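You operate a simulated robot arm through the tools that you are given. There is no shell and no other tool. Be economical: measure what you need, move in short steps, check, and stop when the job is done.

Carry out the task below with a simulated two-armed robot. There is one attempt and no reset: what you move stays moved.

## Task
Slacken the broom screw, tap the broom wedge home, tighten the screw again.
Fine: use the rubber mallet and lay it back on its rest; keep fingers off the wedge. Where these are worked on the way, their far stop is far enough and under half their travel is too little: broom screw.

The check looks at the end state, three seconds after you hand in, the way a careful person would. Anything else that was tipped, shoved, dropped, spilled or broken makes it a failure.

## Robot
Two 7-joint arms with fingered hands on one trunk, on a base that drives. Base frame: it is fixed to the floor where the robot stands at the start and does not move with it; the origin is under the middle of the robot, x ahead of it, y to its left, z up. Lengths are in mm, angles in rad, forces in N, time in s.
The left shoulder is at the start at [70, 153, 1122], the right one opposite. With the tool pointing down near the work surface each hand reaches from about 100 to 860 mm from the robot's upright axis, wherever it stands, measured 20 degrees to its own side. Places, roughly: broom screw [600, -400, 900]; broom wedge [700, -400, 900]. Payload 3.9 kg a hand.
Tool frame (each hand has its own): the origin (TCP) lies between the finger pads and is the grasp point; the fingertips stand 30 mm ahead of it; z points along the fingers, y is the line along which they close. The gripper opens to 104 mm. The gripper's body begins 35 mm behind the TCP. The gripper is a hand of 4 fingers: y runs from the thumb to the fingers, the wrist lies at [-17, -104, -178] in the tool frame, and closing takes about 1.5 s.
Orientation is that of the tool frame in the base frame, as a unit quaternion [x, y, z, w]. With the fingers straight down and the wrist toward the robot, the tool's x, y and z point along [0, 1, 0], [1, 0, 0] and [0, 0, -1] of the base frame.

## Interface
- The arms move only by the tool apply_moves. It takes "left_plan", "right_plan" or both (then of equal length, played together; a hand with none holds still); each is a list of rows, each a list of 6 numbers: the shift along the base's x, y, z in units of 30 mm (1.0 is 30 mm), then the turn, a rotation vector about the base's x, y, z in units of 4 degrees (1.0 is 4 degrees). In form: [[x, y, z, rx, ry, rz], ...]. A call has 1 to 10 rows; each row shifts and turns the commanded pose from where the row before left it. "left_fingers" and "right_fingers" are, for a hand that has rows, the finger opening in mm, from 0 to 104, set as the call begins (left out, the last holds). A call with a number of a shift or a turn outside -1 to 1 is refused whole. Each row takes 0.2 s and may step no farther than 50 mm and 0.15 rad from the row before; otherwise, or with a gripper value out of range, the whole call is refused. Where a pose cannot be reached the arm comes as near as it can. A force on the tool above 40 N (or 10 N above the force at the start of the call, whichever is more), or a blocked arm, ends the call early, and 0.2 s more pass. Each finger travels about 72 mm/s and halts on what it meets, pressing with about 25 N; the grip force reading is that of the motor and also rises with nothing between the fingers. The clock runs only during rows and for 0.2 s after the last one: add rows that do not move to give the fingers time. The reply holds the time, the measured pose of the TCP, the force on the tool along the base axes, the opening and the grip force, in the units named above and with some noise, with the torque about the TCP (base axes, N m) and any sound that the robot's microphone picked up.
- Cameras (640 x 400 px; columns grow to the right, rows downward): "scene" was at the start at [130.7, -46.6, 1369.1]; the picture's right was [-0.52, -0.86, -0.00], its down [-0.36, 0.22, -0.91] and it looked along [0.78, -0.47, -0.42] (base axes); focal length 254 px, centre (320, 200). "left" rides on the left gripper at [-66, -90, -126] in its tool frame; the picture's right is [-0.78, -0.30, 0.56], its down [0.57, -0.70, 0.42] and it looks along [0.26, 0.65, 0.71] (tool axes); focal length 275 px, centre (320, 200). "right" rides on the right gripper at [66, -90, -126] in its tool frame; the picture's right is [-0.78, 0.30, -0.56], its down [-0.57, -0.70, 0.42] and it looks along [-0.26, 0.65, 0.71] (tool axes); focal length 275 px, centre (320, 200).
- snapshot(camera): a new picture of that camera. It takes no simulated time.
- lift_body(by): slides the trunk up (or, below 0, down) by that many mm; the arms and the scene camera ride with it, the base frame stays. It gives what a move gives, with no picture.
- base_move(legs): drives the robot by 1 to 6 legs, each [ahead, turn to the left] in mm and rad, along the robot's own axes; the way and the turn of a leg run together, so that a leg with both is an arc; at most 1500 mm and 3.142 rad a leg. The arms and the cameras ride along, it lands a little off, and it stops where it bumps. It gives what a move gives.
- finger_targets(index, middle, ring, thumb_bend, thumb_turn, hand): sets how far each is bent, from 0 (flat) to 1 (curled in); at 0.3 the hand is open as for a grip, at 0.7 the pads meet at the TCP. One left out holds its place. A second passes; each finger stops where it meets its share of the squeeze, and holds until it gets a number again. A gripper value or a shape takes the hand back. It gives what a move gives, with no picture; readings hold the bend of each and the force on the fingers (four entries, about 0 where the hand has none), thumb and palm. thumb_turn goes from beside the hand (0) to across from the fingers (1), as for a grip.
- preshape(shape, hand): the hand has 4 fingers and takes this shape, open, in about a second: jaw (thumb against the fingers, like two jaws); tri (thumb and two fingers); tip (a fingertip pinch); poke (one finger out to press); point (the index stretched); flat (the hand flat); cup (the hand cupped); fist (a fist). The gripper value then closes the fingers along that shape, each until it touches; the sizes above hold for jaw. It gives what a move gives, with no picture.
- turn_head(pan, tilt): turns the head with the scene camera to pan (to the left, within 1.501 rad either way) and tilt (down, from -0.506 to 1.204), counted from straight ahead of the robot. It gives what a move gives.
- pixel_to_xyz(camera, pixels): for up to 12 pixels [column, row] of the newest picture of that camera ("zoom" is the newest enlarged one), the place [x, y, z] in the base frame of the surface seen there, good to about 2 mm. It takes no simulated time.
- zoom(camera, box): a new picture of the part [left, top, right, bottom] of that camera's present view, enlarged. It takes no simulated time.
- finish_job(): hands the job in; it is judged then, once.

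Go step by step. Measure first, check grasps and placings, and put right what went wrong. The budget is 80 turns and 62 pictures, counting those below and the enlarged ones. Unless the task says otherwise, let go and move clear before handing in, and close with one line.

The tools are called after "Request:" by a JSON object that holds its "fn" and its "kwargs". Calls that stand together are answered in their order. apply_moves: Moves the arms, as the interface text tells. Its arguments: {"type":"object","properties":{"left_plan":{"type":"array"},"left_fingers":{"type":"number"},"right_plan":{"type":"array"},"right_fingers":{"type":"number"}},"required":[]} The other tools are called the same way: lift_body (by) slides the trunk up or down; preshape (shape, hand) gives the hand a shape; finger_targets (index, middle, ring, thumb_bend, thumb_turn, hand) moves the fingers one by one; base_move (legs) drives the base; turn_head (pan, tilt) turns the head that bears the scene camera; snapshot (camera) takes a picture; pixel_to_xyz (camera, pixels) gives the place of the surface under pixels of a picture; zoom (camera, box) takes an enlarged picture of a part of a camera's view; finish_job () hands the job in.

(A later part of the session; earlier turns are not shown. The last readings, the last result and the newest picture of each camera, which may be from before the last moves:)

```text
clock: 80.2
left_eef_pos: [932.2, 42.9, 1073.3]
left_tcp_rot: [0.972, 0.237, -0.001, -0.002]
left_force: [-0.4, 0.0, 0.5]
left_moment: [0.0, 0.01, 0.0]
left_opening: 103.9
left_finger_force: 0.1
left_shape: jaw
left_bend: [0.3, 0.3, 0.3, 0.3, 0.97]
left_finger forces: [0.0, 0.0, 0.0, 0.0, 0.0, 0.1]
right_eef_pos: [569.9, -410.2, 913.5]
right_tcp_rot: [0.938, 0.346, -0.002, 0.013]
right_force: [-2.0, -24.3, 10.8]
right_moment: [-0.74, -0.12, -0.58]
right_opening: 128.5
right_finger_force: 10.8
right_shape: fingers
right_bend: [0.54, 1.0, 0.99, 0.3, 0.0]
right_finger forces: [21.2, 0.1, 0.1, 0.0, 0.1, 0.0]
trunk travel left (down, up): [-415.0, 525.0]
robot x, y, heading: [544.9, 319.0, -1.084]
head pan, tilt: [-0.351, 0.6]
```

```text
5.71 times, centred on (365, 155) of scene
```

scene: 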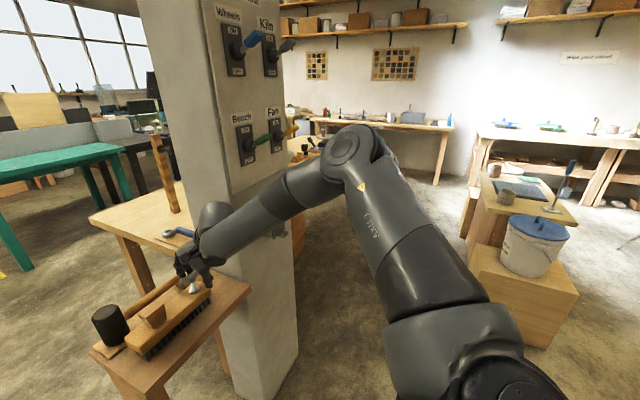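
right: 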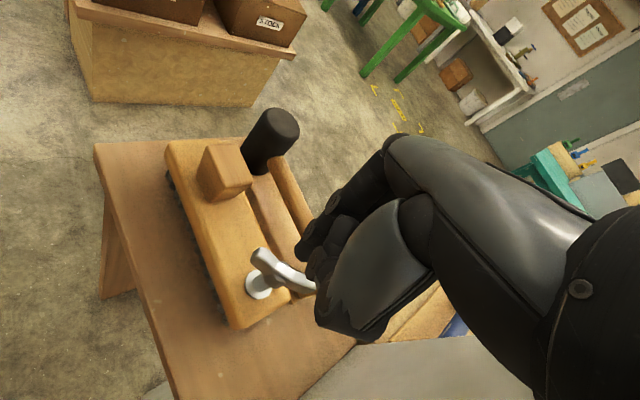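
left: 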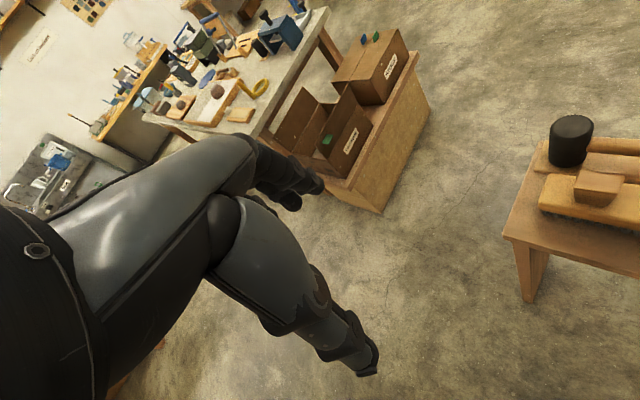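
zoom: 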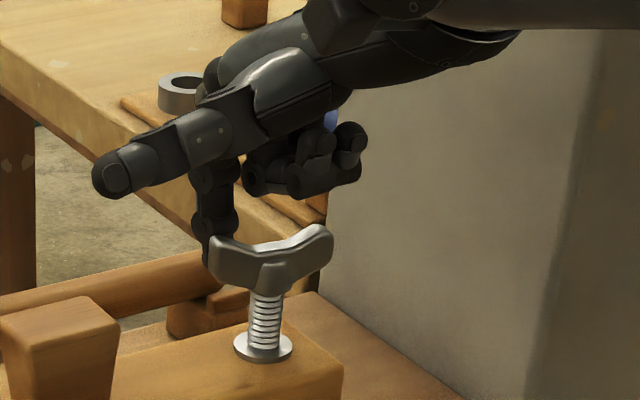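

24 N with no motion confirms the far stop, about 175° from the start. I'll back off, rise, return the hand to jaw shape and move above the mallet handle's middle (655,-474).

Request:
{"fn": "apply_moves", "kwargs": {"right_plan": [[0.1, -0.4, 0, 0, 0, 0], [0, 0, 1, 0, 0, 0], [0, 0, 1, 0, 0, 0], [0, 0, 1, 0, 0, 0], [0, 0, 0.3, 0, 0, 0], [0, 0, 0, 0, 0, 0]]}}

Request:
{"fn": "preshape", "kwargs": {"hand": "right", "shape": "jaw"}}

Request:
{"fn": "apply_moves", "kwargs": {"right_plan": [[0.7, -0.4, 0, 0, 0, -0.4], [0.7, -0.4, 0, 0, 0, -0.4], [0.7, -0.4, 0, 0, 0, -0.3], [0.63, -0.53, 0, 0, 0, 0], [0, 0, -0.6, 0, 0, 0], [0, 0, -0.6, 0, 0, 0], [0, 0, 0, 0, 0, 0]], "right_fingers": 60}}

Request:
{"fn": "zoom", "kwargs": {"camera": "right", "box": [120, 100, 480, 340]}}

Request:
{"fn": "zoom", "kwargs": {"camera": "scene", "box": [260, 100, 460, 260]}}

```text
clock: 81.6
left_eef_pos: [932.8, 45.0, 1073.8]
left_tcp_rot: [0.972, 0.236, 0.0, -0.002]
left_force: [0.3, -0.7, 0.6]
left_moment: [0.0, -0.01, -0.02]
left_opening: 103.9
left_finger_force: 0.0
left_shape: jaw
left_bend: [0.3, 0.3, 0.3, 0.3, 0.97]
left_finger forces: [0.1, 0.0, 0.0, 0.0, 0.0, 0.0]
right_eef_pos: [574.5, -418.7, 1011.9]
right_tcp_rot: [0.938, 0.346, -0.004, 0.012]
right_force: [0.3, 0.1, 0.6]
right_moment: [-0.01, 0.03, -0.03]
right_opening: 121.2
right_finger_force: 0.0
right_shape: fingers
right_bend: [0.7, 1.0, 0.99, 0.3, 0.0]
right_finger forces: [0.0, 0.0, 0.1, 0.1, 0.0, 0.0]
trunk travel left (down, up): [-415.0, 525.0]
robot x, y, heading: [549.7, 315.9, -1.083]
head pan, tilt: [-0.351, 0.6]
```

```text
clock: 82.5
left_eef_pos: [933.5, 44.3, 1074.0]
left_tcp_rot: [0.972, 0.237, 0.0, -0.002]
left_force: [0.7, -0.2, -1.6]
left_moment: [0.02, 0.03, 0.0]
left_opening: 103.5
left_finger_force: 0.0
left_shape: jaw
left_bend: [0.3, 0.3, 0.3, 0.3, 0.97]
left_finger forces: [0.1, 0.0, 0.0, 0.0, 0.0, 0.1]
right_eef_pos: [575.1, -418.5, 1012.5]
right_tcp_rot: [0.938, 0.346, -0.003, 0.011]
right_force: [-0.1, -0.4, 0.1]
right_moment: [-0.01, -0.02, 0.06]
right_opening: 103.6
right_finger_force: 0.0
right_shape: jaw
right_bend: [0.3, 0.3, 0.3, 0.3, 0.97]
right_finger forces: [0.1, 0.0, 0.1, 0.1, 0.0, 0.0]
trunk travel left (down, up): [-415.0, 525.0]
robot x, y, heading: [548.7, 319.4, -1.087]
head pan, tilt: [-0.351, 0.6]
```

```text
clock: 84.1
left_eef_pos: [930.8, 44.3, 1073.4]
left_tcp_rot: [0.972, 0.237, 0.0, -0.001]
left_force: [0.8, -0.5, -0.2]
left_moment: [0.0, 0.0, 0.02]
left_opening: 103.7
left_finger_force: 0.0
left_shape: jaw
left_bend: [0.3, 0.3, 0.3, 0.3, 0.97]
left_finger forces: [0.0, 0.0, 0.0, 0.0, 0.1, 0.0]
right_eef_pos: [614.0, -422.4, 965.0]
right_tcp_rot: [0.95, 0.311, -0.003, 0.011]
right_force: [0.2, 0.1, 0.0]
right_moment: [0.0, -0.03, -0.01]
right_opening: 60.8
right_finger_force: 0.2
right_shape: jaw
right_bend: [0.73, 0.41, 0.38, 0.64, 0.99]
right_finger forces: [0.0, 0.0, 0.0, 0.1, 0.1, 0.0]
right hand out of reach, approached as far as the arm can: row 2, 3, 4
trunk travel left (down, up): [-415.0, 525.0]
robot x, y, heading: [544.7, 315.7, -1.081]
head pan, tilt: [-0.351, 0.6]
```

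```text
1.67 times, centred on (300, 220) of right
```

zoom: 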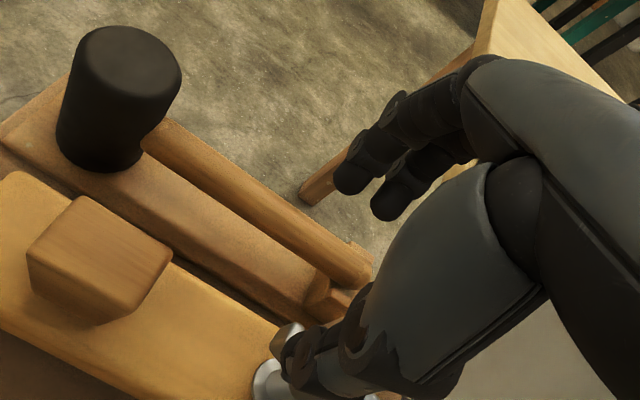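

```text
2.50 times, centred on (360, 180) of scene
```

zoom: 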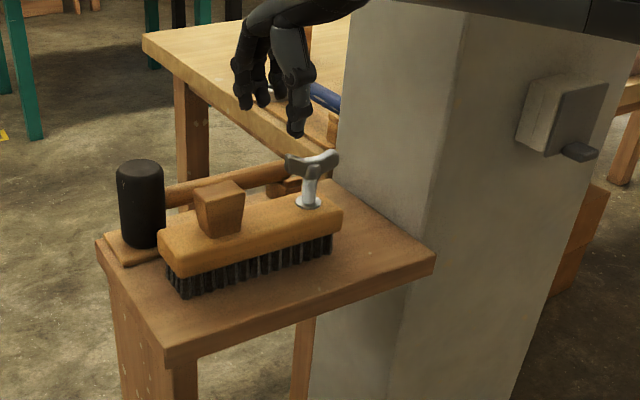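

The forearm limit blocks again at (614,-422); a lower shoulder helped before. I'll raise the hand 200 mm, lower the trunk 200 mm and retry.

Request:
{"fn": "apply_moves", "kwargs": {"right_plan": [[0, 0, 1, 0, 0, 0], [0, 0, 1, 0, 0, 0], [0, 0, 1, 0, 0, 0], [0, 0, 1, 0, 0, 0], [0, 0, 1, 0, 0, 0], [0, 0, 1, 0, 0, 0], [0, 0, 1, 0, 0, 0]]}}

Request:
{"fn": "lift_body", "kwargs": {"by": -200}}

Request:
{"fn": "preshape", "kwargs": {"hand": "right", "shape": "jaw"}}

Request:
{"fn": "apply_moves", "kwargs": {"right_plan": [[0.5, -0.6, 0, 0, 0, 0], [0.5, -0.6, 0, 0, 0, 0], [0.4, -0.5, 0, 0, 0, 0], [0, 0, 0, 0, 0, 0]], "right_fingers": 70}}

```text
clock: 85.7
left_eef_pos: [932.9, 45.2, 1074.3]
left_tcp_rot: [0.972, 0.237, 0.0, -0.002]
left_force: [-0.5, 0.1, 0.1]
left_moment: [-0.01, -0.02, 0.01]
left_opening: 103.8
left_finger_force: 0.1
left_shape: jaw
left_bend: [0.3, 0.3, 0.3, 0.3, 0.97]
left_finger forces: [0.0, 0.1, 0.0, 0.0, 0.0, 0.0]
right_eef_pos: [594.4, -405.4, 1079.6]
right_tcp_rot: [0.95, 0.311, -0.004, 0.011]
right_force: [0.0, 0.2, 0.3]
right_moment: [0.02, 0.0, -0.04]
right_opening: 60.5
right_finger_force: 0.1
right_shape: jaw
right_bend: [0.73, 0.41, 0.38, 0.64, 0.99]
right_finger forces: [0.0, 0.1, 0.1, 0.0, 0.0, 0.0]
right hand out of reach, approached as far as the arm can: row 2, 3, 4, 5, 6, 7
trunk travel left (down, up): [-415.0, 525.0]
robot x, y, heading: [546.0, 316.1, -1.076]
head pan, tilt: [-0.351, 0.6]
```

```text
clock: 87.8
left_eef_pos: [932.0, 44.1, 872.8]
left_tcp_rot: [0.972, 0.236, -0.001, -0.002]
left_force: [0.2, -0.4, -0.8]
left_moment: [0.01, 0.03, 0.05]
left_opening: 103.7
left_finger_force: 0.0
left_shape: jaw
left_bend: [0.3, 0.3, 0.3, 0.3, 0.97]
left_finger forces: [0.0, 0.0, 0.1, 0.0, 0.0, 0.1]
right_eef_pos: [595.6, -406.0, 880.1]
right_tcp_rot: [0.95, 0.311, -0.004, 0.011]
right_force: [1.2, 0.5, 0.0]
right_moment: [0.01, 0.03, 0.01]
right_opening: 60.7
right_finger_force: 0.1
right_shape: jaw
right_bend: [0.73, 0.41, 0.38, 0.64, 0.99]
right_finger forces: [0.0, 0.1, 0.0, 0.1, 0.0, 0.0]
trunk travel left (down, up): [-215.0, 725.0]
robot x, y, heading: [549.5, 320.0, -1.078]
head pan, tilt: [-0.351, 0.6]
```

```text
clock: 88.7
left_eef_pos: [932.7, 45.4, 873.2]
left_tcp_rot: [0.972, 0.237, 0.0, -0.001]
left_force: [-0.7, 0.1, 0.0]
left_moment: [0.02, 0.01, -0.02]
left_opening: 103.8
left_finger_force: 0.0
left_shape: jaw
left_bend: [0.3, 0.3, 0.3, 0.3, 0.97]
left_finger forces: [0.0, 0.1, 0.0, 0.0, 0.0, 0.0]
right_eef_pos: [595.8, -404.9, 880.6]
right_tcp_rot: [0.95, 0.311, -0.003, 0.011]
right_force: [0.2, 0.6, -0.1]
right_moment: [-0.02, -0.01, 0.0]
right_opening: 103.7
right_finger_force: 0.1
right_shape: jaw
right_bend: [0.3, 0.3, 0.3, 0.3, 0.97]
right_finger forces: [0.0, 0.0, 0.1, 0.1, 0.0, 0.0]
trunk travel left (down, up): [-215.0, 725.0]
robot x, y, heading: [546.8, 319.4, -1.086]
head pan, tilt: [-0.351, 0.6]
```

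```text
clock: 89.7
left_eef_pos: [932.3, 44.8, 873.2]
left_tcp_rot: [0.972, 0.237, -0.001, -0.002]
left_force: [0.8, 0.5, 0.1]
left_moment: [0.01, 0.0, -0.05]
left_opening: 103.8
left_finger_force: 0.1
left_shape: jaw
left_bend: [0.3, 0.3, 0.3, 0.3, 0.97]
left_finger forces: [0.0, 0.0, 0.0, 0.0, 0.1, 0.1]
right_eef_pos: [596.1, -406.0, 880.5]
right_tcp_rot: [0.951, 0.31, -0.003, 0.012]
right_force: [0.8, 0.6, -0.8]
right_moment: [0.0, 0.04, 0.03]
right_opening: 70.3
right_finger_force: 0.1
right_shape: jaw
right_bend: [0.28, 0.38, 0.34, 0.58, 0.99]
right_finger forces: [0.0, 0.1, 0.1, 0.0, 0.1, 0.1]
right hand out of reach, approached as far as the arm can: row 1, 2, 3
trunk travel left (down, up): [-215.0, 725.0]
robot x, y, heading: [551.7, 318.3, -1.077]
head pan, tilt: [-0.351, 0.6]
```

The raise was cut short, so the lowered trunk left the hand at z 880 with the fingers around the screw; forces read zero. I'll lift straight up with a slight retreat, then bring the trunk back up 150 mm.

Request:
{"fn": "apply_moves", "kwargs": {"right_plan": [[-0.05, 0.08, 0.7, 0, 0, 0], [-0.06, 0.1, 0.8, 0, 0, 0], [-0.07, 0.1, 0.8, 0, 0, 0], [-0.1, 0.2, 0.8, 0, 0, 0], [-0.2, 0.4, 0.6, 0, 0, 0], [-0.4, 0.8, 0.3, 0, 0, 0], [-0.4, 0.8, 0, 0, 0, 0]]}}

Request:
{"fn": "lift_body", "kwargs": {"by": 150}}

Request:
{"fn": "zoom", "kwargs": {"camera": "scene", "box": [260, 120, 460, 280]}}

```text
clock: 91.3
left_eef_pos: [932.0, 45.7, 873.5]
left_tcp_rot: [0.971, 0.237, -0.001, -0.001]
left_force: [-0.3, 0.2, 0.4]
left_moment: [-0.01, 0.02, -0.03]
left_opening: 103.8
left_finger_force: 0.1
left_shape: jaw
left_bend: [0.3, 0.3, 0.3, 0.3, 0.97]
left_finger forces: [0.0, 0.0, 0.0, 0.1, 0.0, 0.0]
right_eef_pos: [534.2, -339.5, 955.5]
right_tcp_rot: [0.95, 0.311, -0.004, 0.012]
right_force: [-0.7, -0.1, 0.5]
right_moment: [-0.03, -0.01, -0.01]
right_opening: 70.2
right_finger_force: 0.1
right_shape: jaw
right_bend: [0.28, 0.38, 0.34, 0.58, 0.99]
right_finger forces: [0.0, 0.0, 0.1, 0.1, 0.0, 0.0]
right hand out of reach, approached as far as the arm can: row 1, 2, 3, 4
trunk travel left (down, up): [-215.0, 725.0]
robot x, y, heading: [547.5, 318.3, -1.084]
head pan, tilt: [-0.351, 0.6]
```

```text
clock: 93.1
left_eef_pos: [932.3, 45.2, 1022.8]
left_tcp_rot: [0.971, 0.237, 0.0, -0.002]
left_force: [0.1, 0.4, -0.1]
left_moment: [-0.02, 0.02, 0.0]
left_opening: 103.4
left_finger_force: 0.1
left_shape: jaw
left_bend: [0.3, 0.3, 0.3, 0.3, 0.97]
left_finger forces: [0.0, 0.0, 0.1, 0.0, 0.0, 0.0]
right_eef_pos: [535.4, -340.8, 1104.5]
right_tcp_rot: [0.95, 0.311, -0.004, 0.012]
right_force: [0.3, -0.7, 0.0]
right_moment: [-0.02, -0.01, 0.03]
right_opening: 70.4
right_finger_force: 0.1
right_shape: jaw
right_bend: [0.28, 0.38, 0.34, 0.58, 0.99]
right_finger forces: [0.0, 0.0, 0.0, 0.0, 0.0, 0.0]
trunk travel left (down, up): [-365.0, 575.0]
robot x, y, heading: [549.6, 317.9, -1.082]
head pan, tilt: [-0.351, 0.6]
```

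```text
2.50 times, centred on (360, 200) of scene
```

zoom: 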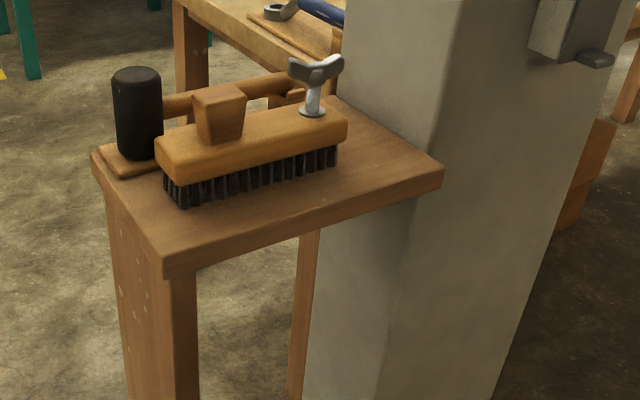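

Everything on the table is undisturbed. I'll drive about 190 mm closer and to the left so the handle falls in the right arm's easy range.

Request:
{"fn": "base_move", "kwargs": {"legs": [[0, 0.4], [192, 0], [0, -0.4]]}}

Request:
{"fn": "snapshot", "kwargs": {"camera": "right"}}

```text
clock: 97.0
left_eef_pos: [1082.4, -74.9, 1022.9]
left_tcp_rot: [0.971, 0.239, 0.0, -0.001]
left_force: [0.1, -0.2, 0.7]
left_moment: [0.01, -0.03, 0.01]
left_opening: 103.8
left_finger_force: 0.0
left_shape: jaw
left_bend: [0.3, 0.3, 0.3, 0.3, 0.97]
left_finger forces: [0.0, 0.0, 0.0, 0.1, 0.1, 0.0]
right_eef_pos: [686.3, -461.9, 1104.0]
right_tcp_rot: [0.95, 0.313, -0.004, 0.011]
right_force: [0.4, 0.0, 0.1]
right_moment: [0.0, 0.0, 0.04]
right_opening: 70.4
right_finger_force: 0.0
right_shape: jaw
right_bend: [0.28, 0.38, 0.34, 0.58, 0.99]
right_finger forces: [0.0, 0.1, 0.0, 0.0, 0.0, 0.1]
trunk travel left (down, up): [-365.0, 575.0]
robot x, y, heading: [695.8, 201.2, -1.072]
head pan, tilt: [-0.351, 0.6]
```

```text
18 pictures are left
```

right: 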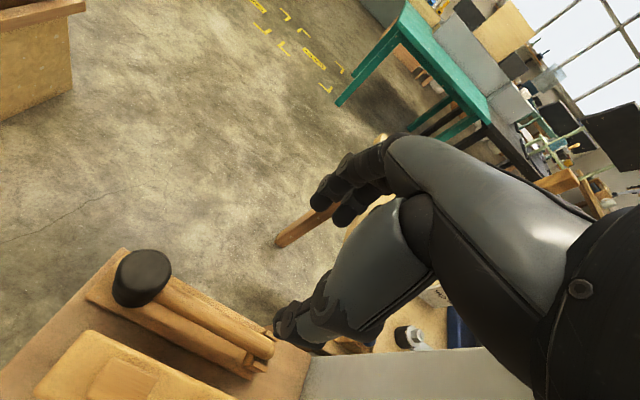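

The hand is above the handle with good yaw (36.5°). I'll lower in two stages, first to z≈880.

Request:
{"fn": "apply_moves", "kwargs": {"right_plan": [[-0.5, -0.2, -0.6, 0, 0, 0], [-0.53, -0.2, -0.8, 0, 0, 0], [0, 0, -1, 0, 0, 0], [0, 0, -1, 0, 0, 0], [0, 0, -1, 0, 0, 0], [0, 0, -1, 0, 0, 0], [0, 0, -1, 0, 0, 0], [0, 0, -1, 0, 0, 0], [0, 0, 0, 0, 0, 0]], "right_fingers": 65}}

Request:
{"fn": "snapshot", "kwargs": {"camera": "right"}}

```text
clock: 99.0
left_eef_pos: [1082.3, -75.2, 1022.1]
left_tcp_rot: [0.971, 0.238, -0.001, -0.001]
left_force: [-0.1, 0.4, 0.9]
left_moment: [0.0, 0.0, 0.03]
left_opening: 103.9
left_finger_force: 0.0
left_shape: jaw
left_bend: [0.3, 0.3, 0.3, 0.3, 0.97]
left_finger forces: [0.0, 0.0, 0.0, 0.0, 0.0, 0.0]
right_eef_pos: [655.9, -474.5, 881.6]
right_tcp_rot: [0.95, 0.312, -0.004, 0.012]
right_force: [-0.5, -0.2, 0.3]
right_moment: [-0.02, 0.01, 0.01]
right_opening: 65.5
right_finger_force: 0.1
right_shape: jaw
right_bend: [0.73, 0.4, 0.36, 0.62, 0.99]
right_finger forces: [0.0, 0.0, 0.0, 0.0, 0.0, 0.1]
trunk travel left (down, up): [-365.0, 575.0]
robot x, y, heading: [697.3, 199.5, -1.077]
head pan, tilt: [-0.351, 0.6]
```

```text
17 pictures are left
```

right: 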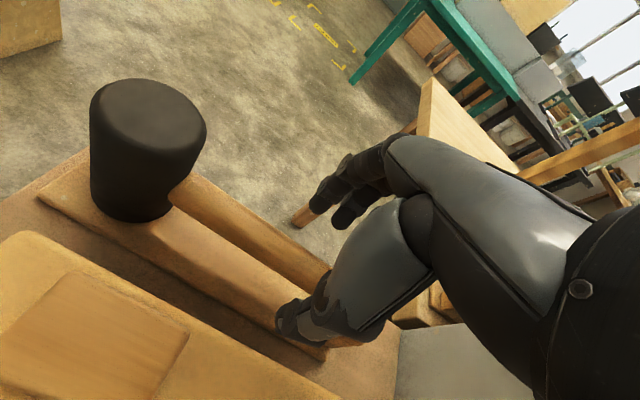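

Below about 70 mm the index folds in, so I'll open to 74 before descending the last 38 mm onto the handle, then close.

Request:
{"fn": "apply_moves", "kwargs": {"right_plan": [[0, 0, 0, 0, 0, 0], [0, 0, 0, 0, 0, 0], [0, 0, 0, 0, 0, 0], [0, 0, -0.5, 0, 0, 0], [0, 0, -0.5, 0, 0, 0], [0, 0, -0.25, 0, 0, 0], [0, 0, 0, 0, 0, 0]], "right_fingers": 74}}

Request:
{"fn": "apply_moves", "kwargs": {"right_plan": [[0, 0, 0, 0, 0, 0], [0, 0, 0, 0, 0, 0], [0, 0, 0, 0, 0, 0], [0, 0, 0, 0, 0, 0], [0, 0, 0, 0, 0, 0], [0, 0, 0, 0, 0, 0], [0, 0, 0, 0, 0, 0]], "right_fingers": 0}}

Request:
{"fn": "snapshot", "kwargs": {"camera": "right"}}

```text
clock: 100.6
left_eef_pos: [1082.7, -74.8, 1023.4]
left_tcp_rot: [0.971, 0.238, -0.001, -0.001]
left_force: [0.3, -0.4, 0.8]
left_moment: [-0.03, 0.03, 0.02]
left_opening: 103.5
left_finger_force: 0.1
left_shape: jaw
left_bend: [0.3, 0.3, 0.3, 0.3, 0.97]
left_finger forces: [0.1, 0.1, 0.1, 0.0, 0.0, 0.1]
right_eef_pos: [655.8, -473.9, 844.1]
right_tcp_rot: [0.95, 0.312, -0.004, 0.012]
right_force: [1.4, -1.5, 1.1]
right_moment: [0.07, 0.02, -0.02]
right_opening: 73.7
right_finger_force: 0.2
right_shape: jaw
right_bend: [0.27, 0.37, 0.34, 0.56, 0.99]
right_finger forces: [0.1, 0.1, 0.0, 0.1, 2.1, 0.0]
trunk travel left (down, up): [-365.0, 575.0]
robot x, y, heading: [699.8, 200.0, -1.077]
head pan, tilt: [-0.351, 0.6]
```

```text
clock: 102.2
left_eef_pos: [1082.7, -75.5, 1023.1]
left_tcp_rot: [0.971, 0.239, -0.001, -0.003]
left_force: [0.0, -0.1, -0.4]
left_moment: [-0.02, 0.03, 0.02]
left_opening: 103.5
left_finger_force: 0.0
left_shape: jaw
left_bend: [0.3, 0.3, 0.3, 0.3, 0.97]
left_finger forces: [0.1, 0.0, 0.0, 0.0, 0.0, 0.0]
right_eef_pos: [656.2, -474.5, 843.0]
right_tcp_rot: [0.95, 0.313, -0.003, 0.012]
right_force: [6.3, -2.0, 1.0]
right_moment: [-0.08, -0.12, 0.13]
right_opening: 13.7
right_finger_force: 24.8
right_shape: jaw
right_bend: [0.7, 0.7, 0.71, 0.74, 1.0]
right_finger forces: [15.8, 6.7, 2.3, 0.0, 21.0, 0.0]
trunk travel left (down, up): [-365.0, 575.0]
robot x, y, heading: [700.0, 201.1, -1.079]
head pan, tilt: [-0.351, 0.6]
```

```text
16 pictures are left
```

right: 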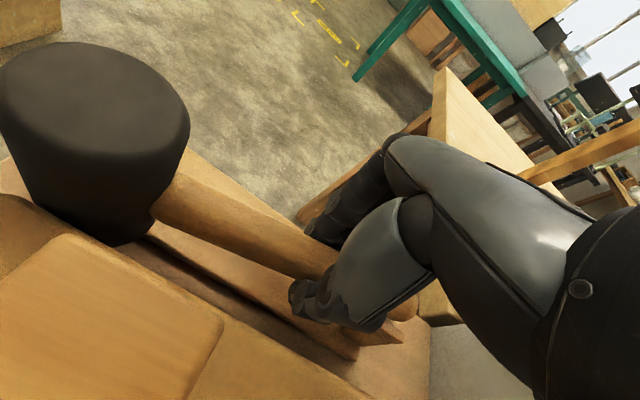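

The handle is held (opening 13.7, 25 N). I'll lift straight up 120 mm and check the grip.

Request:
{"fn": "apply_moves", "kwargs": {"right_plan": [[0, 0, 0.3, 0, 0, 0], [0, 0, 0.6, 0, 0, 0], [0, 0, 0.8, 0, 0, 0], [0, 0, 0.8, 0, 0, 0], [0, 0, 0.8, 0, 0, 0], [0, 0, 0.7, 0, 0, 0], [0, 0, 0, 0, 0, 0]]}}

Request:
{"fn": "snapshot", "kwargs": {"camera": "scene"}}

```text
clock: 103.8
left_eef_pos: [1081.8, -75.5, 1023.9]
left_tcp_rot: [0.971, 0.239, 0.0, -0.002]
left_force: [0.5, -0.2, -0.7]
left_moment: [-0.01, -0.02, -0.03]
left_opening: 103.6
left_finger_force: 0.0
left_shape: jaw
left_bend: [0.3, 0.3, 0.3, 0.3, 0.97]
left_finger forces: [0.1, 0.1, 0.0, 0.0, 0.1, 0.0]
right_eef_pos: [654.8, -473.2, 964.0]
right_tcp_rot: [0.95, 0.312, -0.004, 0.011]
right_force: [-0.2, -0.1, -2.2]
right_moment: [-0.12, 0.1, 0.0]
right_opening: 11.3
right_finger_force: 25.3
right_shape: jaw
right_bend: [0.7, 0.7, 0.7, 0.75, 1.0]
right_finger forces: [18.1, 0.0, 0.1, 0.1, 17.3, 0.2]
trunk travel left (down, up): [-365.0, 575.0]
robot x, y, heading: [699.1, 198.0, -1.078]
head pan, tilt: [-0.351, 0.6]
```

```text
15 pictures are left
```

scene: 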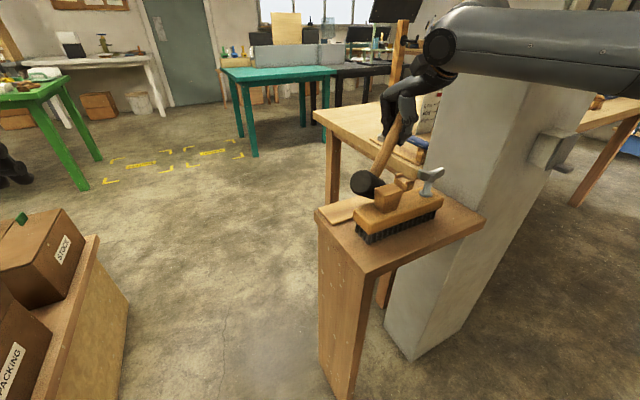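

Only the index and thumb are holding, and the mallet head has drooped (px 365,183). I'll zoom in to see its angle and what it touches.

Request:
{"fn": "zoom", "kwargs": {"camera": "scene", "box": [320, 60, 480, 250]}}

Request:
{"fn": "pixel_to_xyz", "kwargs": {"camera": "scene", "pixels": [[365, 183], [358, 178], [373, 190], [385, 162], [395, 140], [386, 192], [340, 210], [405, 178]]}}

```text
2.11 times, centred on (400, 155) of scene
```

zoom: 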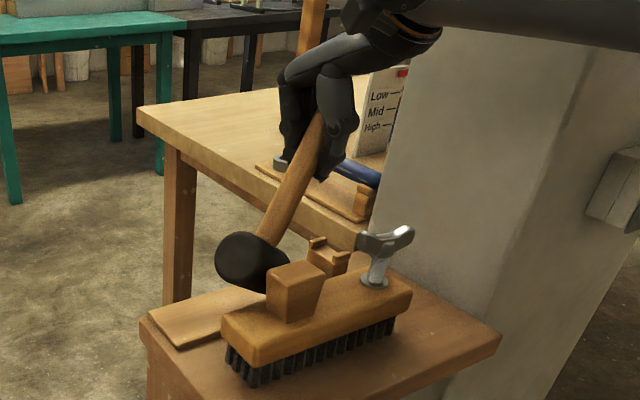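

```text
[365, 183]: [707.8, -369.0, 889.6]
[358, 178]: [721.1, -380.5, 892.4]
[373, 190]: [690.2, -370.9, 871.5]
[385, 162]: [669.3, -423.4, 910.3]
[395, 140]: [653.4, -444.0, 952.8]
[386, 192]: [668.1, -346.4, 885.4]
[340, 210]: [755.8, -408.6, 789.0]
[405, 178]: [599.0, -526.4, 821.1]
```

The handle hangs about 55° nose-down and is yawed ~14° off, clear of the wedge. I'll yaw back and carry it so the head comes down onto its pad; then I can hinge it flat and regrip it by the head.

Request:
{"fn": "apply_moves", "kwargs": {"right_plan": [[0, 0, 0.5, 0, 0, -1], [0.1, 0.05, 0.2, 0, 0, -1], [0.6, 0.4, 0, 0, 0, -1], [0.6, 0.4, 0, 0, 0, 0], [0.6, 0.4, 0, 0, 0, 0], [0.66, 0.45, 0, 0, 0, 0], [0, 0, -0.5, 0, 0, 0], [0, 0, 0, 0, 0, 0]]}}

Request:
{"fn": "zoom", "kwargs": {"camera": "scene", "box": [300, 60, 460, 250]}}

Request:
{"fn": "pixel_to_xyz", "kwargs": {"camera": "zoom", "pixels": [[200, 250], [240, 200], [260, 160], [270, 240], [180, 250], [220, 270], [250, 220]]}}

```text
clock: 105.6
left_eef_pos: [1082.6, -74.9, 1023.0]
left_tcp_rot: [0.971, 0.239, -0.002, -0.001]
left_force: [0.0, 0.9, -0.3]
left_moment: [-0.01, -0.04, 0.01]
left_opening: 103.6
left_finger_force: 0.0
left_shape: jaw
left_bend: [0.3, 0.3, 0.3, 0.3, 0.97]
left_finger forces: [0.0, 0.0, 0.0, 0.0, 0.0, 0.1]
right_eef_pos: [733.0, -422.9, 969.4]
right_tcp_rot: [0.977, 0.211, -0.005, 0.01]
right_force: [-0.6, 0.4, -2.8]
right_moment: [-0.13, 0.14, 0.03]
right_opening: 11.2
right_finger_force: 25.1
right_shape: jaw
right_bend: [0.7, 0.7, 0.7, 0.75, 1.0]
right_finger forces: [17.7, 0.1, 0.0, 0.0, 17.0, 0.3]
trunk travel left (down, up): [-365.0, 575.0]
robot x, y, heading: [692.6, 199.7, -1.079]
head pan, tilt: [-0.351, 0.6]
```

```text
2.11 times, centred on (380, 155) of scene
```

zoom: 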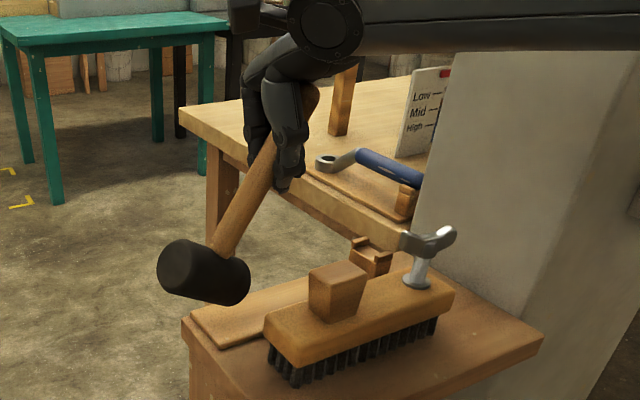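

```text
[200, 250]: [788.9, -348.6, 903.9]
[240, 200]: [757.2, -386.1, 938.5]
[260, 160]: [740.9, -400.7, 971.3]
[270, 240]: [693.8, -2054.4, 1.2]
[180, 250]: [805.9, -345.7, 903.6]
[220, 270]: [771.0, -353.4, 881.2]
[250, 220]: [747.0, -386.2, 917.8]
```

The handle is now ~48° down at azimuth ~45°. I'll correct the yaw another −8° and lower until the head's far rim meets the pad.

Request:
{"fn": "apply_moves", "kwargs": {"right_plan": [[-0.23, -0.15, 0, 0, 0, -1], [-0.23, -0.15, 0, 0, 0, -1], [0, 0, -0.5, 0, 0, 0], [0, 0, -0.45, 0, 0, 0], [0, 0, -0.3, 0, 0, 0], [0, 0, -0.2, 0, 0, 0], [0, 0, 0, 0, 0, 0]]}}

Request:
{"fn": "zoom", "kwargs": {"camera": "scene", "box": [300, 60, 460, 250]}}

```text
clock: 107.4
left_eef_pos: [1080.4, -74.2, 1022.4]
left_tcp_rot: [0.971, 0.238, 0.0, -0.002]
left_force: [0.7, -0.1, 0.1]
left_moment: [-0.01, 0.0, -0.02]
left_opening: 103.5
left_finger_force: 0.1
left_shape: jaw
left_bend: [0.3, 0.3, 0.3, 0.3, 0.97]
left_finger forces: [0.1, 0.0, 0.0, 0.1, 0.1, 0.0]
right_eef_pos: [717.8, -432.7, 935.8]
right_tcp_rot: [0.99, 0.141, -0.004, 0.019]
right_force: [-8.8, -1.8, 19.2]
right_moment: [0.38, 0.47, 0.23]
right_opening: 11.8
right_finger_force: 25.2
right_shape: jaw
right_bend: [0.7, 0.7, 0.7, 0.76, 1.0]
right_finger forces: [14.6, 0.0, 0.0, 0.1, 18.9, 10.3]
trunk travel left (down, up): [-365.0, 575.0]
robot x, y, heading: [699.4, 197.3, -1.083]
head pan, tilt: [-0.351, 0.6]
stopped in row 7 (right hand): the force on the tool passed its limit at 41 N (the readings are from after the stop); the commanded pose is now the measured one
```

```text
2.11 times, centred on (380, 155) of scene
```

zoom: 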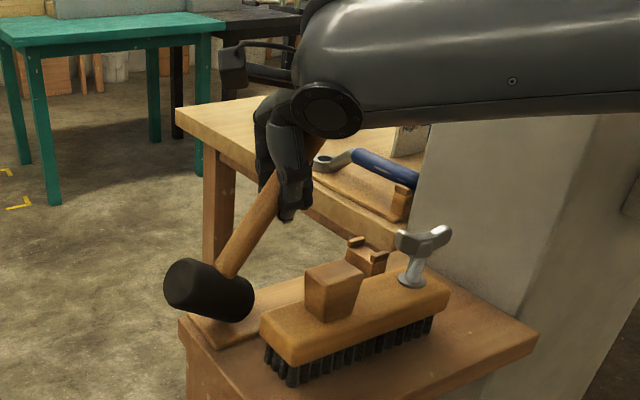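

The head has met the pad (19 N up). Now I'll hinge the handle down along the arc, half of it first.

Request:
{"fn": "apply_moves", "kwargs": {"right_plan": [[-0.1, -0.08, 0.1, 0, 0, 0], [-0.313, -0.226, -0.187, 0, 0, 0.5], [-0.308, -0.222, -0.227, 0, 0, 0.5], [-0.281, -0.203, -0.253, 0, 0, 0], [-0.262, -0.189, -0.287, 0, 0, 0], [-0.246, -0.177, -0.32, 0, 0, 0]]}}

Request:
{"fn": "zoom", "kwargs": {"camera": "scene", "box": [300, 60, 460, 250]}}

```text
clock: 108.8
left_eef_pos: [1081.4, -75.0, 1024.7]
left_tcp_rot: [0.971, 0.238, 0.0, -0.002]
left_force: [-0.2, 0.6, 0.2]
left_moment: [-0.01, -0.03, 0.06]
left_opening: 103.6
left_finger_force: 0.0
left_shape: jaw
left_bend: [0.3, 0.3, 0.3, 0.3, 0.97]
left_finger forces: [0.0, 0.1, 0.1, 0.1, 0.1, 0.1]
right_eef_pos: [673.7, -465.4, 895.8]
right_tcp_rot: [0.984, 0.177, -0.004, 0.017]
right_force: [-4.9, -2.5, 5.9]
right_moment: [0.09, -0.13, 0.01]
right_opening: 11.9
right_finger_force: 25.2
right_shape: jaw
right_bend: [0.7, 0.7, 0.7, 0.77, 1.0]
right_finger forces: [16.7, 0.1, 0.0, 0.1, 18.2, 0.1]
trunk travel left (down, up): [-365.0, 575.0]
robot x, y, heading: [694.8, 195.8, -1.084]
head pan, tilt: [-0.351, 0.6]
```

```text
2.11 times, centred on (380, 155) of scene
```

zoom: 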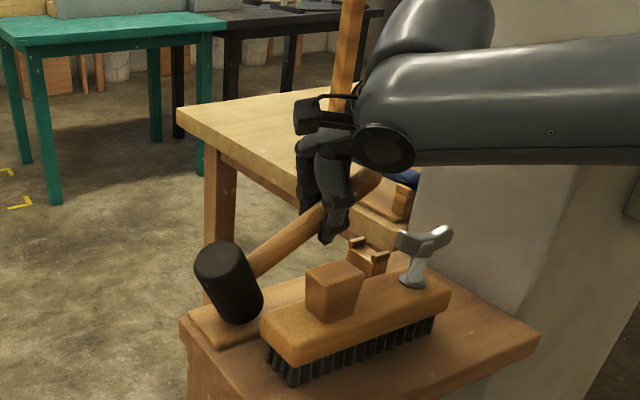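

The hinging works. I'll finish the arc to lay the handle in its cradle.

Request:
{"fn": "apply_moves", "kwargs": {"right_plan": [[-0.19, -0.12, -0.36, 0, 0, 0], [-0.17, -0.1, -0.38, 0, 0, 0], [-0.14, -0.08, -0.42, 0, 0, 0], [-0.1, -0.06, -0.43, 0, 0, 0], [0, 0, -0.15, 0, 0, 0], [0, 0, 0, 0, 0, 0]]}}

Request:
{"fn": "zoom", "kwargs": {"camera": "scene", "box": [300, 60, 460, 250]}}

```text
clock: 110.2
left_eef_pos: [1080.9, -74.7, 1023.4]
left_tcp_rot: [0.971, 0.238, 0.0, -0.002]
left_force: [0.3, -0.6, 0.4]
left_moment: [-0.03, 0.05, 0.02]
left_opening: 104.0
left_finger_force: 0.1
left_shape: jaw
left_bend: [0.3, 0.3, 0.3, 0.3, 0.97]
left_finger forces: [0.0, 0.0, 0.0, 0.1, 0.1, 0.0]
right_eef_pos: [655.2, -474.8, 842.8]
right_tcp_rot: [0.984, 0.176, -0.004, 0.016]
right_force: [-4.8, -3.1, 3.7]
right_moment: [0.29, -0.26, 0.09]
right_opening: 12.1
right_finger_force: 25.0
right_shape: jaw
right_bend: [0.7, 0.7, 0.7, 0.78, 1.0]
right_finger forces: [14.7, 0.4, 4.7, 0.0, 17.8, 0.1]
trunk travel left (down, up): [-365.0, 575.0]
robot x, y, heading: [699.1, 201.7, -1.082]
head pan, tilt: [-0.351, 0.6]
```

```text
2.11 times, centred on (380, 155) of scene
```

zoom: 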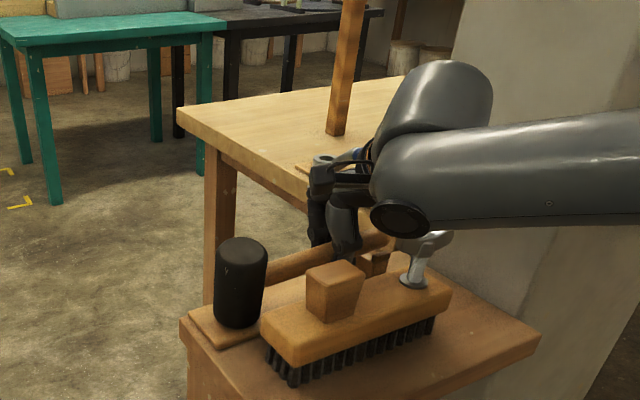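

The mallet is back on its rest and upright. I'll release, rise and move over its head, so I can grip the head itself, which is balanced and stiff for tapping.

Request:
{"fn": "apply_moves", "kwargs": {"right_plan": [[0, 0, 0, 0, 0, 0], [0, 0, 0, 0, 0, 0], [0, 0, 0, 0, 0, 0], [0, 0, 0, 0, 0, 0], [0, 0, 0.6, 0, 0, 0], [0, 0, 1, 0, 0, 0], [0, 0, 1, 0, 0, 1], [0.2, 0.1, 1, 0, 0, 1], [0.8, 0.5, 0.6, 0, 0, 1], [0.9, 0.65, 0, 0, 0, 1]], "right_fingers": 74}}

Request:
{"fn": "apply_moves", "kwargs": {"right_plan": [[0.6, 0.45, 0, 0, 0, 0], [0.48, 0.35, 0, 0, 0, 0], [0, 0, 0, 0, 0, 0]]}}

Request:
{"fn": "snapshot", "kwargs": {"camera": "right"}}

Request:
{"fn": "pixel_to_xyz", "kwargs": {"camera": "scene", "pixels": [[356, 178], [420, 182], [414, 200]]}}

```text
clock: 112.4
left_eef_pos: [1082.4, -73.9, 1023.2]
left_tcp_rot: [0.971, 0.238, -0.001, -0.001]
left_force: [-0.9, 0.2, 0.1]
left_moment: [-0.01, 0.0, 0.0]
left_opening: 103.8
left_finger_force: 0.1
left_shape: jaw
left_bend: [0.3, 0.3, 0.3, 0.3, 0.97]
left_finger forces: [0.0, 0.0, 0.0, 0.1, 0.0, 0.0]
right_eef_pos: [712.9, -439.7, 970.2]
right_tcp_rot: [0.95, 0.312, -0.003, 0.015]
right_force: [-0.4, -0.6, -0.6]
right_moment: [0.0, 0.02, -0.03]
right_opening: 73.8
right_finger_force: 0.1
right_shape: jaw
right_bend: [0.27, 0.37, 0.34, 0.56, 0.99]
right_finger forces: [0.1, 0.0, 0.0, 0.1, 0.1, 0.0]
trunk travel left (down, up): [-365.0, 575.0]
robot x, y, heading: [695.9, 198.9, -1.08]
head pan, tilt: [-0.351, 0.6]
```

```text
clock: 113.2
left_eef_pos: [1081.4, -74.3, 1024.1]
left_tcp_rot: [0.971, 0.238, 0.0, -0.002]
left_force: [-0.4, -0.2, -0.8]
left_moment: [0.0, 0.01, 0.0]
left_opening: 103.6
left_finger_force: 0.1
left_shape: jaw
left_bend: [0.3, 0.3, 0.3, 0.3, 0.97]
left_finger forces: [0.1, 0.0, 0.0, 0.0, 0.0, 0.1]
right_eef_pos: [746.2, -414.4, 968.3]
right_tcp_rot: [0.95, 0.311, -0.002, 0.015]
right_force: [-0.9, 0.1, 0.3]
right_moment: [0.0, -0.01, 0.02]
right_opening: 73.8
right_finger_force: 0.0
right_shape: jaw
right_bend: [0.27, 0.37, 0.34, 0.56, 0.99]
right_finger forces: [0.0, 0.0, 0.0, 0.0, 0.0, 0.1]
trunk travel left (down, up): [-365.0, 575.0]
robot x, y, heading: [697.8, 199.2, -1.082]
head pan, tilt: [-0.351, 0.6]
```

```text
9 pictures are left
```

right: 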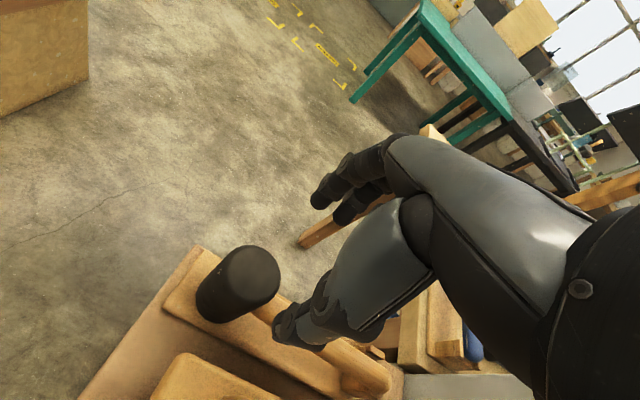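

```text
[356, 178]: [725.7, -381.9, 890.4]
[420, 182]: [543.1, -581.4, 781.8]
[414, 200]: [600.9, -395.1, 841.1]
```

Request:
{"fn": "pixel_to_xyz", "kwargs": {"camera": "right", "pixels": [[252, 265], [272, 262], [232, 270], [255, 250], [245, 282], [215, 300], [225, 315], [300, 330], [208, 362]]}}

```text
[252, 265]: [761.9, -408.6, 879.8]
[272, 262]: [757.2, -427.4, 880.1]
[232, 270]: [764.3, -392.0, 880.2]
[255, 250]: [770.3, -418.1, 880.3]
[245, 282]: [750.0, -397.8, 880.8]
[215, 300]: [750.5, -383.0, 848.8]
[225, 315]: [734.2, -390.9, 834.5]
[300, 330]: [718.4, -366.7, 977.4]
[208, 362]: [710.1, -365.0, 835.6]
```

The head's centre is about (758,-409), top z 880. I'll lower over it to TCP z 862 and close.

Request:
{"fn": "apply_moves", "kwargs": {"right_plan": [[0.4, 0.18, -0.3, 0, 0, 0], [0, 0, -0.8, 0, 0, 0], [0, 0, -0.9, 0, 0, 0], [0, 0, -0.9, 0, 0, 0], [0, 0, -0.6, 0, 0, 0], [0, 0, 0, 0, 0, 0]], "right_fingers": 72}}

Request:
{"fn": "apply_moves", "kwargs": {"right_plan": [[0, 0, 0, 0, 0, 0], [0, 0, 0, 0, 0, 0], [0, 0, 0, 0, 0, 0], [0, 0, 0, 0, 0, 0], [0, 0, 0, 0, 0, 0], [0, 0, 0, 0, 0, 0]], "right_fingers": 0}}

Request:
{"fn": "snapshot", "kwargs": {"camera": "right"}}

```text
clock: 114.6
left_eef_pos: [1083.1, -74.5, 1023.3]
left_tcp_rot: [0.971, 0.238, 0.0, -0.002]
left_force: [-0.1, -0.1, 0.4]
left_moment: [0.01, 0.01, -0.01]
left_opening: 103.8
left_finger_force: 0.0
left_shape: jaw
left_bend: [0.3, 0.3, 0.3, 0.3, 0.97]
left_finger forces: [0.1, 0.0, 0.0, 0.0, 0.0, 0.0]
right_eef_pos: [757.5, -408.5, 861.8]
right_tcp_rot: [0.95, 0.312, -0.002, 0.016]
right_force: [0.6, 0.3, -0.4]
right_moment: [0.01, -0.01, -0.02]
right_opening: 72.3
right_finger_force: 0.0
right_shape: jaw
right_bend: [0.27, 0.37, 0.34, 0.57, 0.99]
right_finger forces: [0.0, 0.0, 0.0, 0.0, 0.0, 0.1]
trunk travel left (down, up): [-365.0, 575.0]
robot x, y, heading: [698.5, 201.9, -1.077]
head pan, tilt: [-0.351, 0.6]
```

```text
clock: 116.0
left_eef_pos: [1082.7, -75.1, 1023.9]
left_tcp_rot: [0.971, 0.238, -0.001, -0.002]
left_force: [0.2, -0.2, -0.1]
left_moment: [-0.03, 0.0, 0.0]
left_opening: 103.7
left_finger_force: 0.1
left_shape: jaw
left_bend: [0.3, 0.3, 0.3, 0.3, 0.97]
left_finger forces: [0.0, 0.0, 0.0, 0.0, 0.0, 0.1]
right_eef_pos: [758.4, -408.6, 862.6]
right_tcp_rot: [0.95, 0.312, -0.002, 0.016]
right_force: [-0.3, 0.2, 0.7]
right_moment: [0.06, 0.01, -0.05]
right_opening: 41.9
right_finger_force: 24.9
right_shape: jaw
right_bend: [0.74, 0.51, 0.57, 0.69, 1.0]
right_finger forces: [13.4, 8.0, 0.0, 0.1, 19.8, 0.1]
trunk travel left (down, up): [-365.0, 575.0]
robot x, y, heading: [697.9, 201.1, -1.075]
head pan, tilt: [-0.351, 0.6]
```

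```text
8 pictures are left
```

right: 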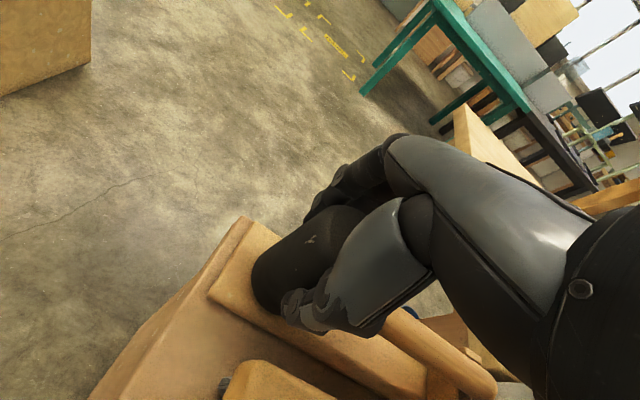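

The head is well gripped (opening 41.9; index 13, middle 8, thumb 20 N). I'll lift straight up 115 mm and check that it stays level.

Request:
{"fn": "apply_moves", "kwargs": {"right_plan": [[0, 0, 0.3, 0, 0, 0], [0, 0, 0.5, 0, 0, 0], [0, 0, 0.7, 0, 0, 0], [0, 0, 0.8, 0, 0, 0], [0, 0, 0.8, 0, 0, 0], [0, 0, 0.7, 0, 0, 0], [0, 0, 0.3, 0, 0, 0], [0, 0, 0, 0, 0, 0]]}}

Request:
{"fn": "zoom", "kwargs": {"camera": "scene", "box": [290, 60, 470, 250]}}

```text
clock: 117.8
left_eef_pos: [1082.4, -75.3, 1024.3]
left_tcp_rot: [0.972, 0.237, -0.001, -0.002]
left_force: [0.0, 0.5, 0.1]
left_moment: [0.01, 0.01, 0.01]
left_opening: 104.0
left_finger_force: 0.1
left_shape: jaw
left_bend: [0.3, 0.3, 0.3, 0.3, 0.97]
left_finger forces: [0.0, 0.0, 0.1, 0.0, 0.0, 0.0]
right_eef_pos: [756.4, -410.7, 985.6]
right_tcp_rot: [0.95, 0.311, -0.002, 0.015]
right_force: [-0.4, -0.4, -3.1]
right_moment: [0.04, -0.1, 0.02]
right_opening: 41.2
right_finger_force: 24.9
right_shape: jaw
right_bend: [0.74, 0.51, 0.57, 0.69, 1.0]
right_finger forces: [14.3, 7.7, 0.0, 0.1, 18.7, 0.1]
trunk travel left (down, up): [-365.0, 575.0]
robot x, y, heading: [697.3, 199.3, -1.08]
head pan, tilt: [-0.351, 0.6]
```

```text
2.11 times, centred on (380, 155) of scene
```

zoom: 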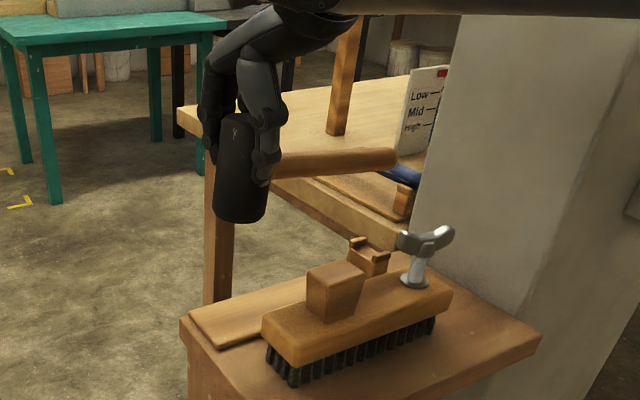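

The mallet hangs level. I'll carry it over the wedge (661,-361), yawing −32° so the handle passes clear of the screw.

Request:
{"fn": "apply_moves", "kwargs": {"right_plan": [[-0.4, 0.21, 0, 0, 0, -1], [-0.4, 0.21, 0, 0, 0, -1], [-0.4, 0.21, 0, 0, 0, -1], [-0.4, 0.21, 0, 0, 0, -1], [-0.4, 0.21, 0, 0, 0, -1], [-0.4, 0.21, 0, 0, 0, -1], [-0.4, 0.21, 0, 0, 0, -1], [-0.38, 0.2, 0, 0, 0, -1], [0, 0, 0, 0, 0, 0]]}}

Request:
{"fn": "zoom", "kwargs": {"camera": "scene", "box": [290, 60, 470, 250]}}

```text
clock: 119.8
left_eef_pos: [1083.5, -75.6, 1023.5]
left_tcp_rot: [0.971, 0.239, -0.001, -0.004]
left_force: [0.5, 0.0, 0.1]
left_moment: [-0.01, 0.02, -0.01]
left_opening: 103.7
left_finger_force: 0.0
left_shape: jaw
left_bend: [0.3, 0.3, 0.3, 0.3, 0.97]
left_finger forces: [0.0, 0.1, 0.0, 0.0, 0.0, 0.0]
right_eef_pos: [662.0, -359.7, 986.4]
right_tcp_rot: [0.999, 0.037, -0.006, 0.014]
right_force: [0.7, 0.0, -3.3]
right_moment: [-0.01, -0.1, 0.0]
right_opening: 40.8
right_finger_force: 24.8
right_shape: jaw
right_bend: [0.74, 0.51, 0.57, 0.69, 1.0]
right_finger forces: [14.1, 8.0, 0.1, 0.0, 18.7, 0.1]
trunk travel left (down, up): [-365.0, 575.0]
robot x, y, heading: [699.0, 195.9, -1.082]
head pan, tilt: [-0.351, 0.6]
```

```text
2.11 times, centred on (380, 155) of scene
```

zoom: 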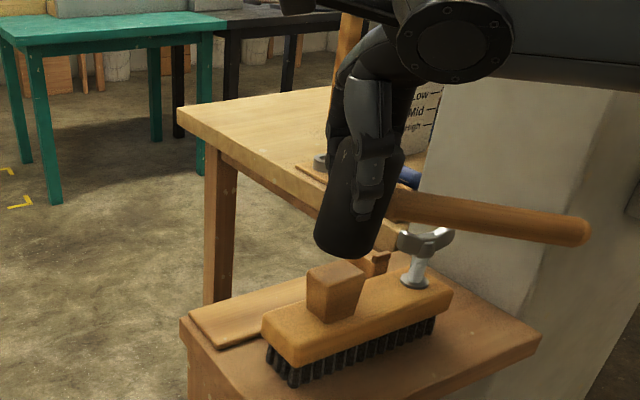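

The head is over the wedge with the handle well clear of the screw. I'll tap down quickly until the force limit trips.

Request:
{"fn": "apply_moves", "kwargs": {"right_plan": [[-0.25, 0, -0.3, 0, 0, 0], [0, 0, -0.5, 0, 0, 0], [0, 0, -0.5, 0, 0, 0], [0, 0, -0.5, 0, 0, 0], [0, 0, -0.5, 0, 0, 0], [0, 0, -0.4, 0, 0, 0]]}}

Request:
{"fn": "zoom", "kwargs": {"camera": "scene", "box": [290, 60, 470, 250]}}

```text
clock: 120.8
left_eef_pos: [1082.6, -71.1, 1024.1]
left_tcp_rot: [0.971, 0.239, -0.001, -0.001]
left_force: [0.4, -0.1, 0.2]
left_moment: [0.02, -0.01, 0.02]
left_opening: 103.8
left_finger_force: 0.0
left_shape: jaw
left_bend: [0.3, 0.3, 0.3, 0.3, 0.97]
left_finger forces: [0.0, 0.0, 0.1, 0.0, 0.0, 0.0]
right_eef_pos: [657.6, -360.0, 954.6]
right_tcp_rot: [0.999, 0.04, 0.001, 0.034]
right_force: [1.1, 4.7, 29.0]
right_moment: [0.3, 0.0, -0.1]
right_opening: 43.2
right_finger_force: 25.2
right_shape: jaw
right_bend: [0.74, 0.51, 0.57, 0.71, 1.0]
right_finger forces: [15.0, 9.7, 0.0, 0.0, 25.4, 0.0]
trunk travel left (down, up): [-365.0, 575.0]
robot x, y, heading: [697.9, 198.1, -1.078]
head pan, tilt: [-0.351, 0.6]
stopped in row 4 (right hand): the force on the tool passed its limit at 49 N (the readings are from after the stop); the commanded pose is now the measured one
```

```text
2.11 times, centred on (380, 155) of scene
```

zoom: 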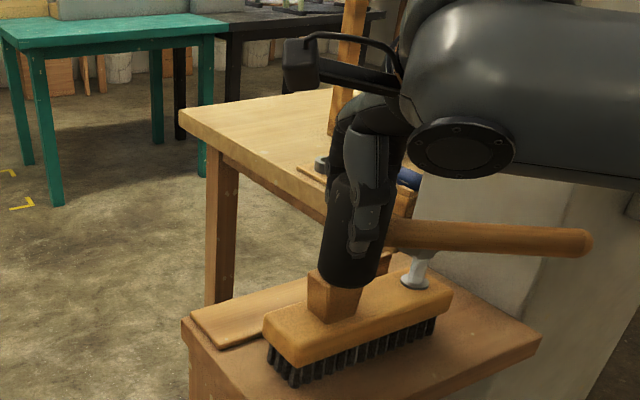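

Contact at TCP z 954.6 with a 49 N peak. I'll raise slightly and strike faster, using the stop height to track the wedge.

Request:
{"fn": "apply_moves", "kwargs": {"right_plan": [[0, 0, 0.6, 0, 0, 0], [0, 0, 0.5, 0, 0, 0], [0, 0, 0, 0, 0, 0], [0, 0, -1, 0, 0, 0], [0, 0, -1, 0, 0, 0], [0, 0, -0.5, 0, 0, 0]]}}

Request:
{"fn": "apply_moves", "kwargs": {"right_plan": [[0, 0, 0.6, 0, 0, 0], [0, 0, 0.5, 0, 0, 0], [0, 0, 0, 0, 0, 0], [0, 0, -1, 0, 0, 0], [0, 0, -1, 0, 0, 0], [0, 0, -0.5, 0, 0, 0]]}}

```text
clock: 121.9
left_eef_pos: [1082.6, -71.8, 1024.0]
left_tcp_rot: [0.971, 0.239, -0.001, -0.002]
left_force: [-0.4, -0.3, -0.8]
left_moment: [0.01, -0.02, -0.02]
left_opening: 103.5
left_finger_force: 0.1
left_shape: jaw
left_bend: [0.3, 0.3, 0.3, 0.3, 0.97]
left_finger forces: [0.0, 0.0, 0.1, 0.0, 0.0, 0.0]
right_eef_pos: [658.6, -362.9, 951.0]
right_tcp_rot: [0.998, 0.041, 0.005, 0.046]
right_force: [1.8, 9.5, 19.3]
right_moment: [0.5, 0.01, -0.06]
right_opening: 42.3
right_finger_force: 24.9
right_shape: jaw
right_bend: [0.74, 0.52, 0.57, 0.71, 1.0]
right_finger forces: [13.3, 8.2, 0.1, 0.0, 27.1, 0.0]
trunk travel left (down, up): [-365.0, 575.0]
robot x, y, heading: [696.7, 197.1, -1.083]
head pan, tilt: [-0.351, 0.6]
stopped in row 5 (right hand): the force on the tool passed its limit at 53 N (the readings are from after the stop); the commanded pose is now the measured one
```

```text
clock: 123.0
left_eef_pos: [1082.8, -72.5, 1023.6]
left_tcp_rot: [0.971, 0.239, -0.001, -0.001]
left_force: [-0.1, -1.0, 0.5]
left_moment: [-0.02, -0.01, 0.01]
left_opening: 103.8
left_finger_force: 0.1
left_shape: jaw
left_bend: [0.3, 0.3, 0.3, 0.3, 0.97]
left_finger forces: [0.1, 0.0, 0.0, 0.1, 0.1, 0.0]
right_eef_pos: [661.1, -363.9, 950.9]
right_tcp_rot: [0.997, 0.042, 0.009, 0.061]
right_force: [1.0, 9.4, 17.1]
right_moment: [0.45, 0.01, -0.07]
right_opening: 41.8
right_finger_force: 25.0
right_shape: jaw
right_bend: [0.74, 0.51, 0.59, 0.71, 1.0]
right_finger forces: [13.4, 8.6, 0.3, 0.0, 27.3, 0.0]
trunk travel left (down, up): [-365.0, 575.0]
robot x, y, heading: [700.0, 200.1, -1.076]
head pan, tilt: [-0.351, 0.6]
stopped in row 5 (right hand): the force on the tool passed its limit at 51 N (the readings are from after the stop); the commanded pose is now the measured one
```

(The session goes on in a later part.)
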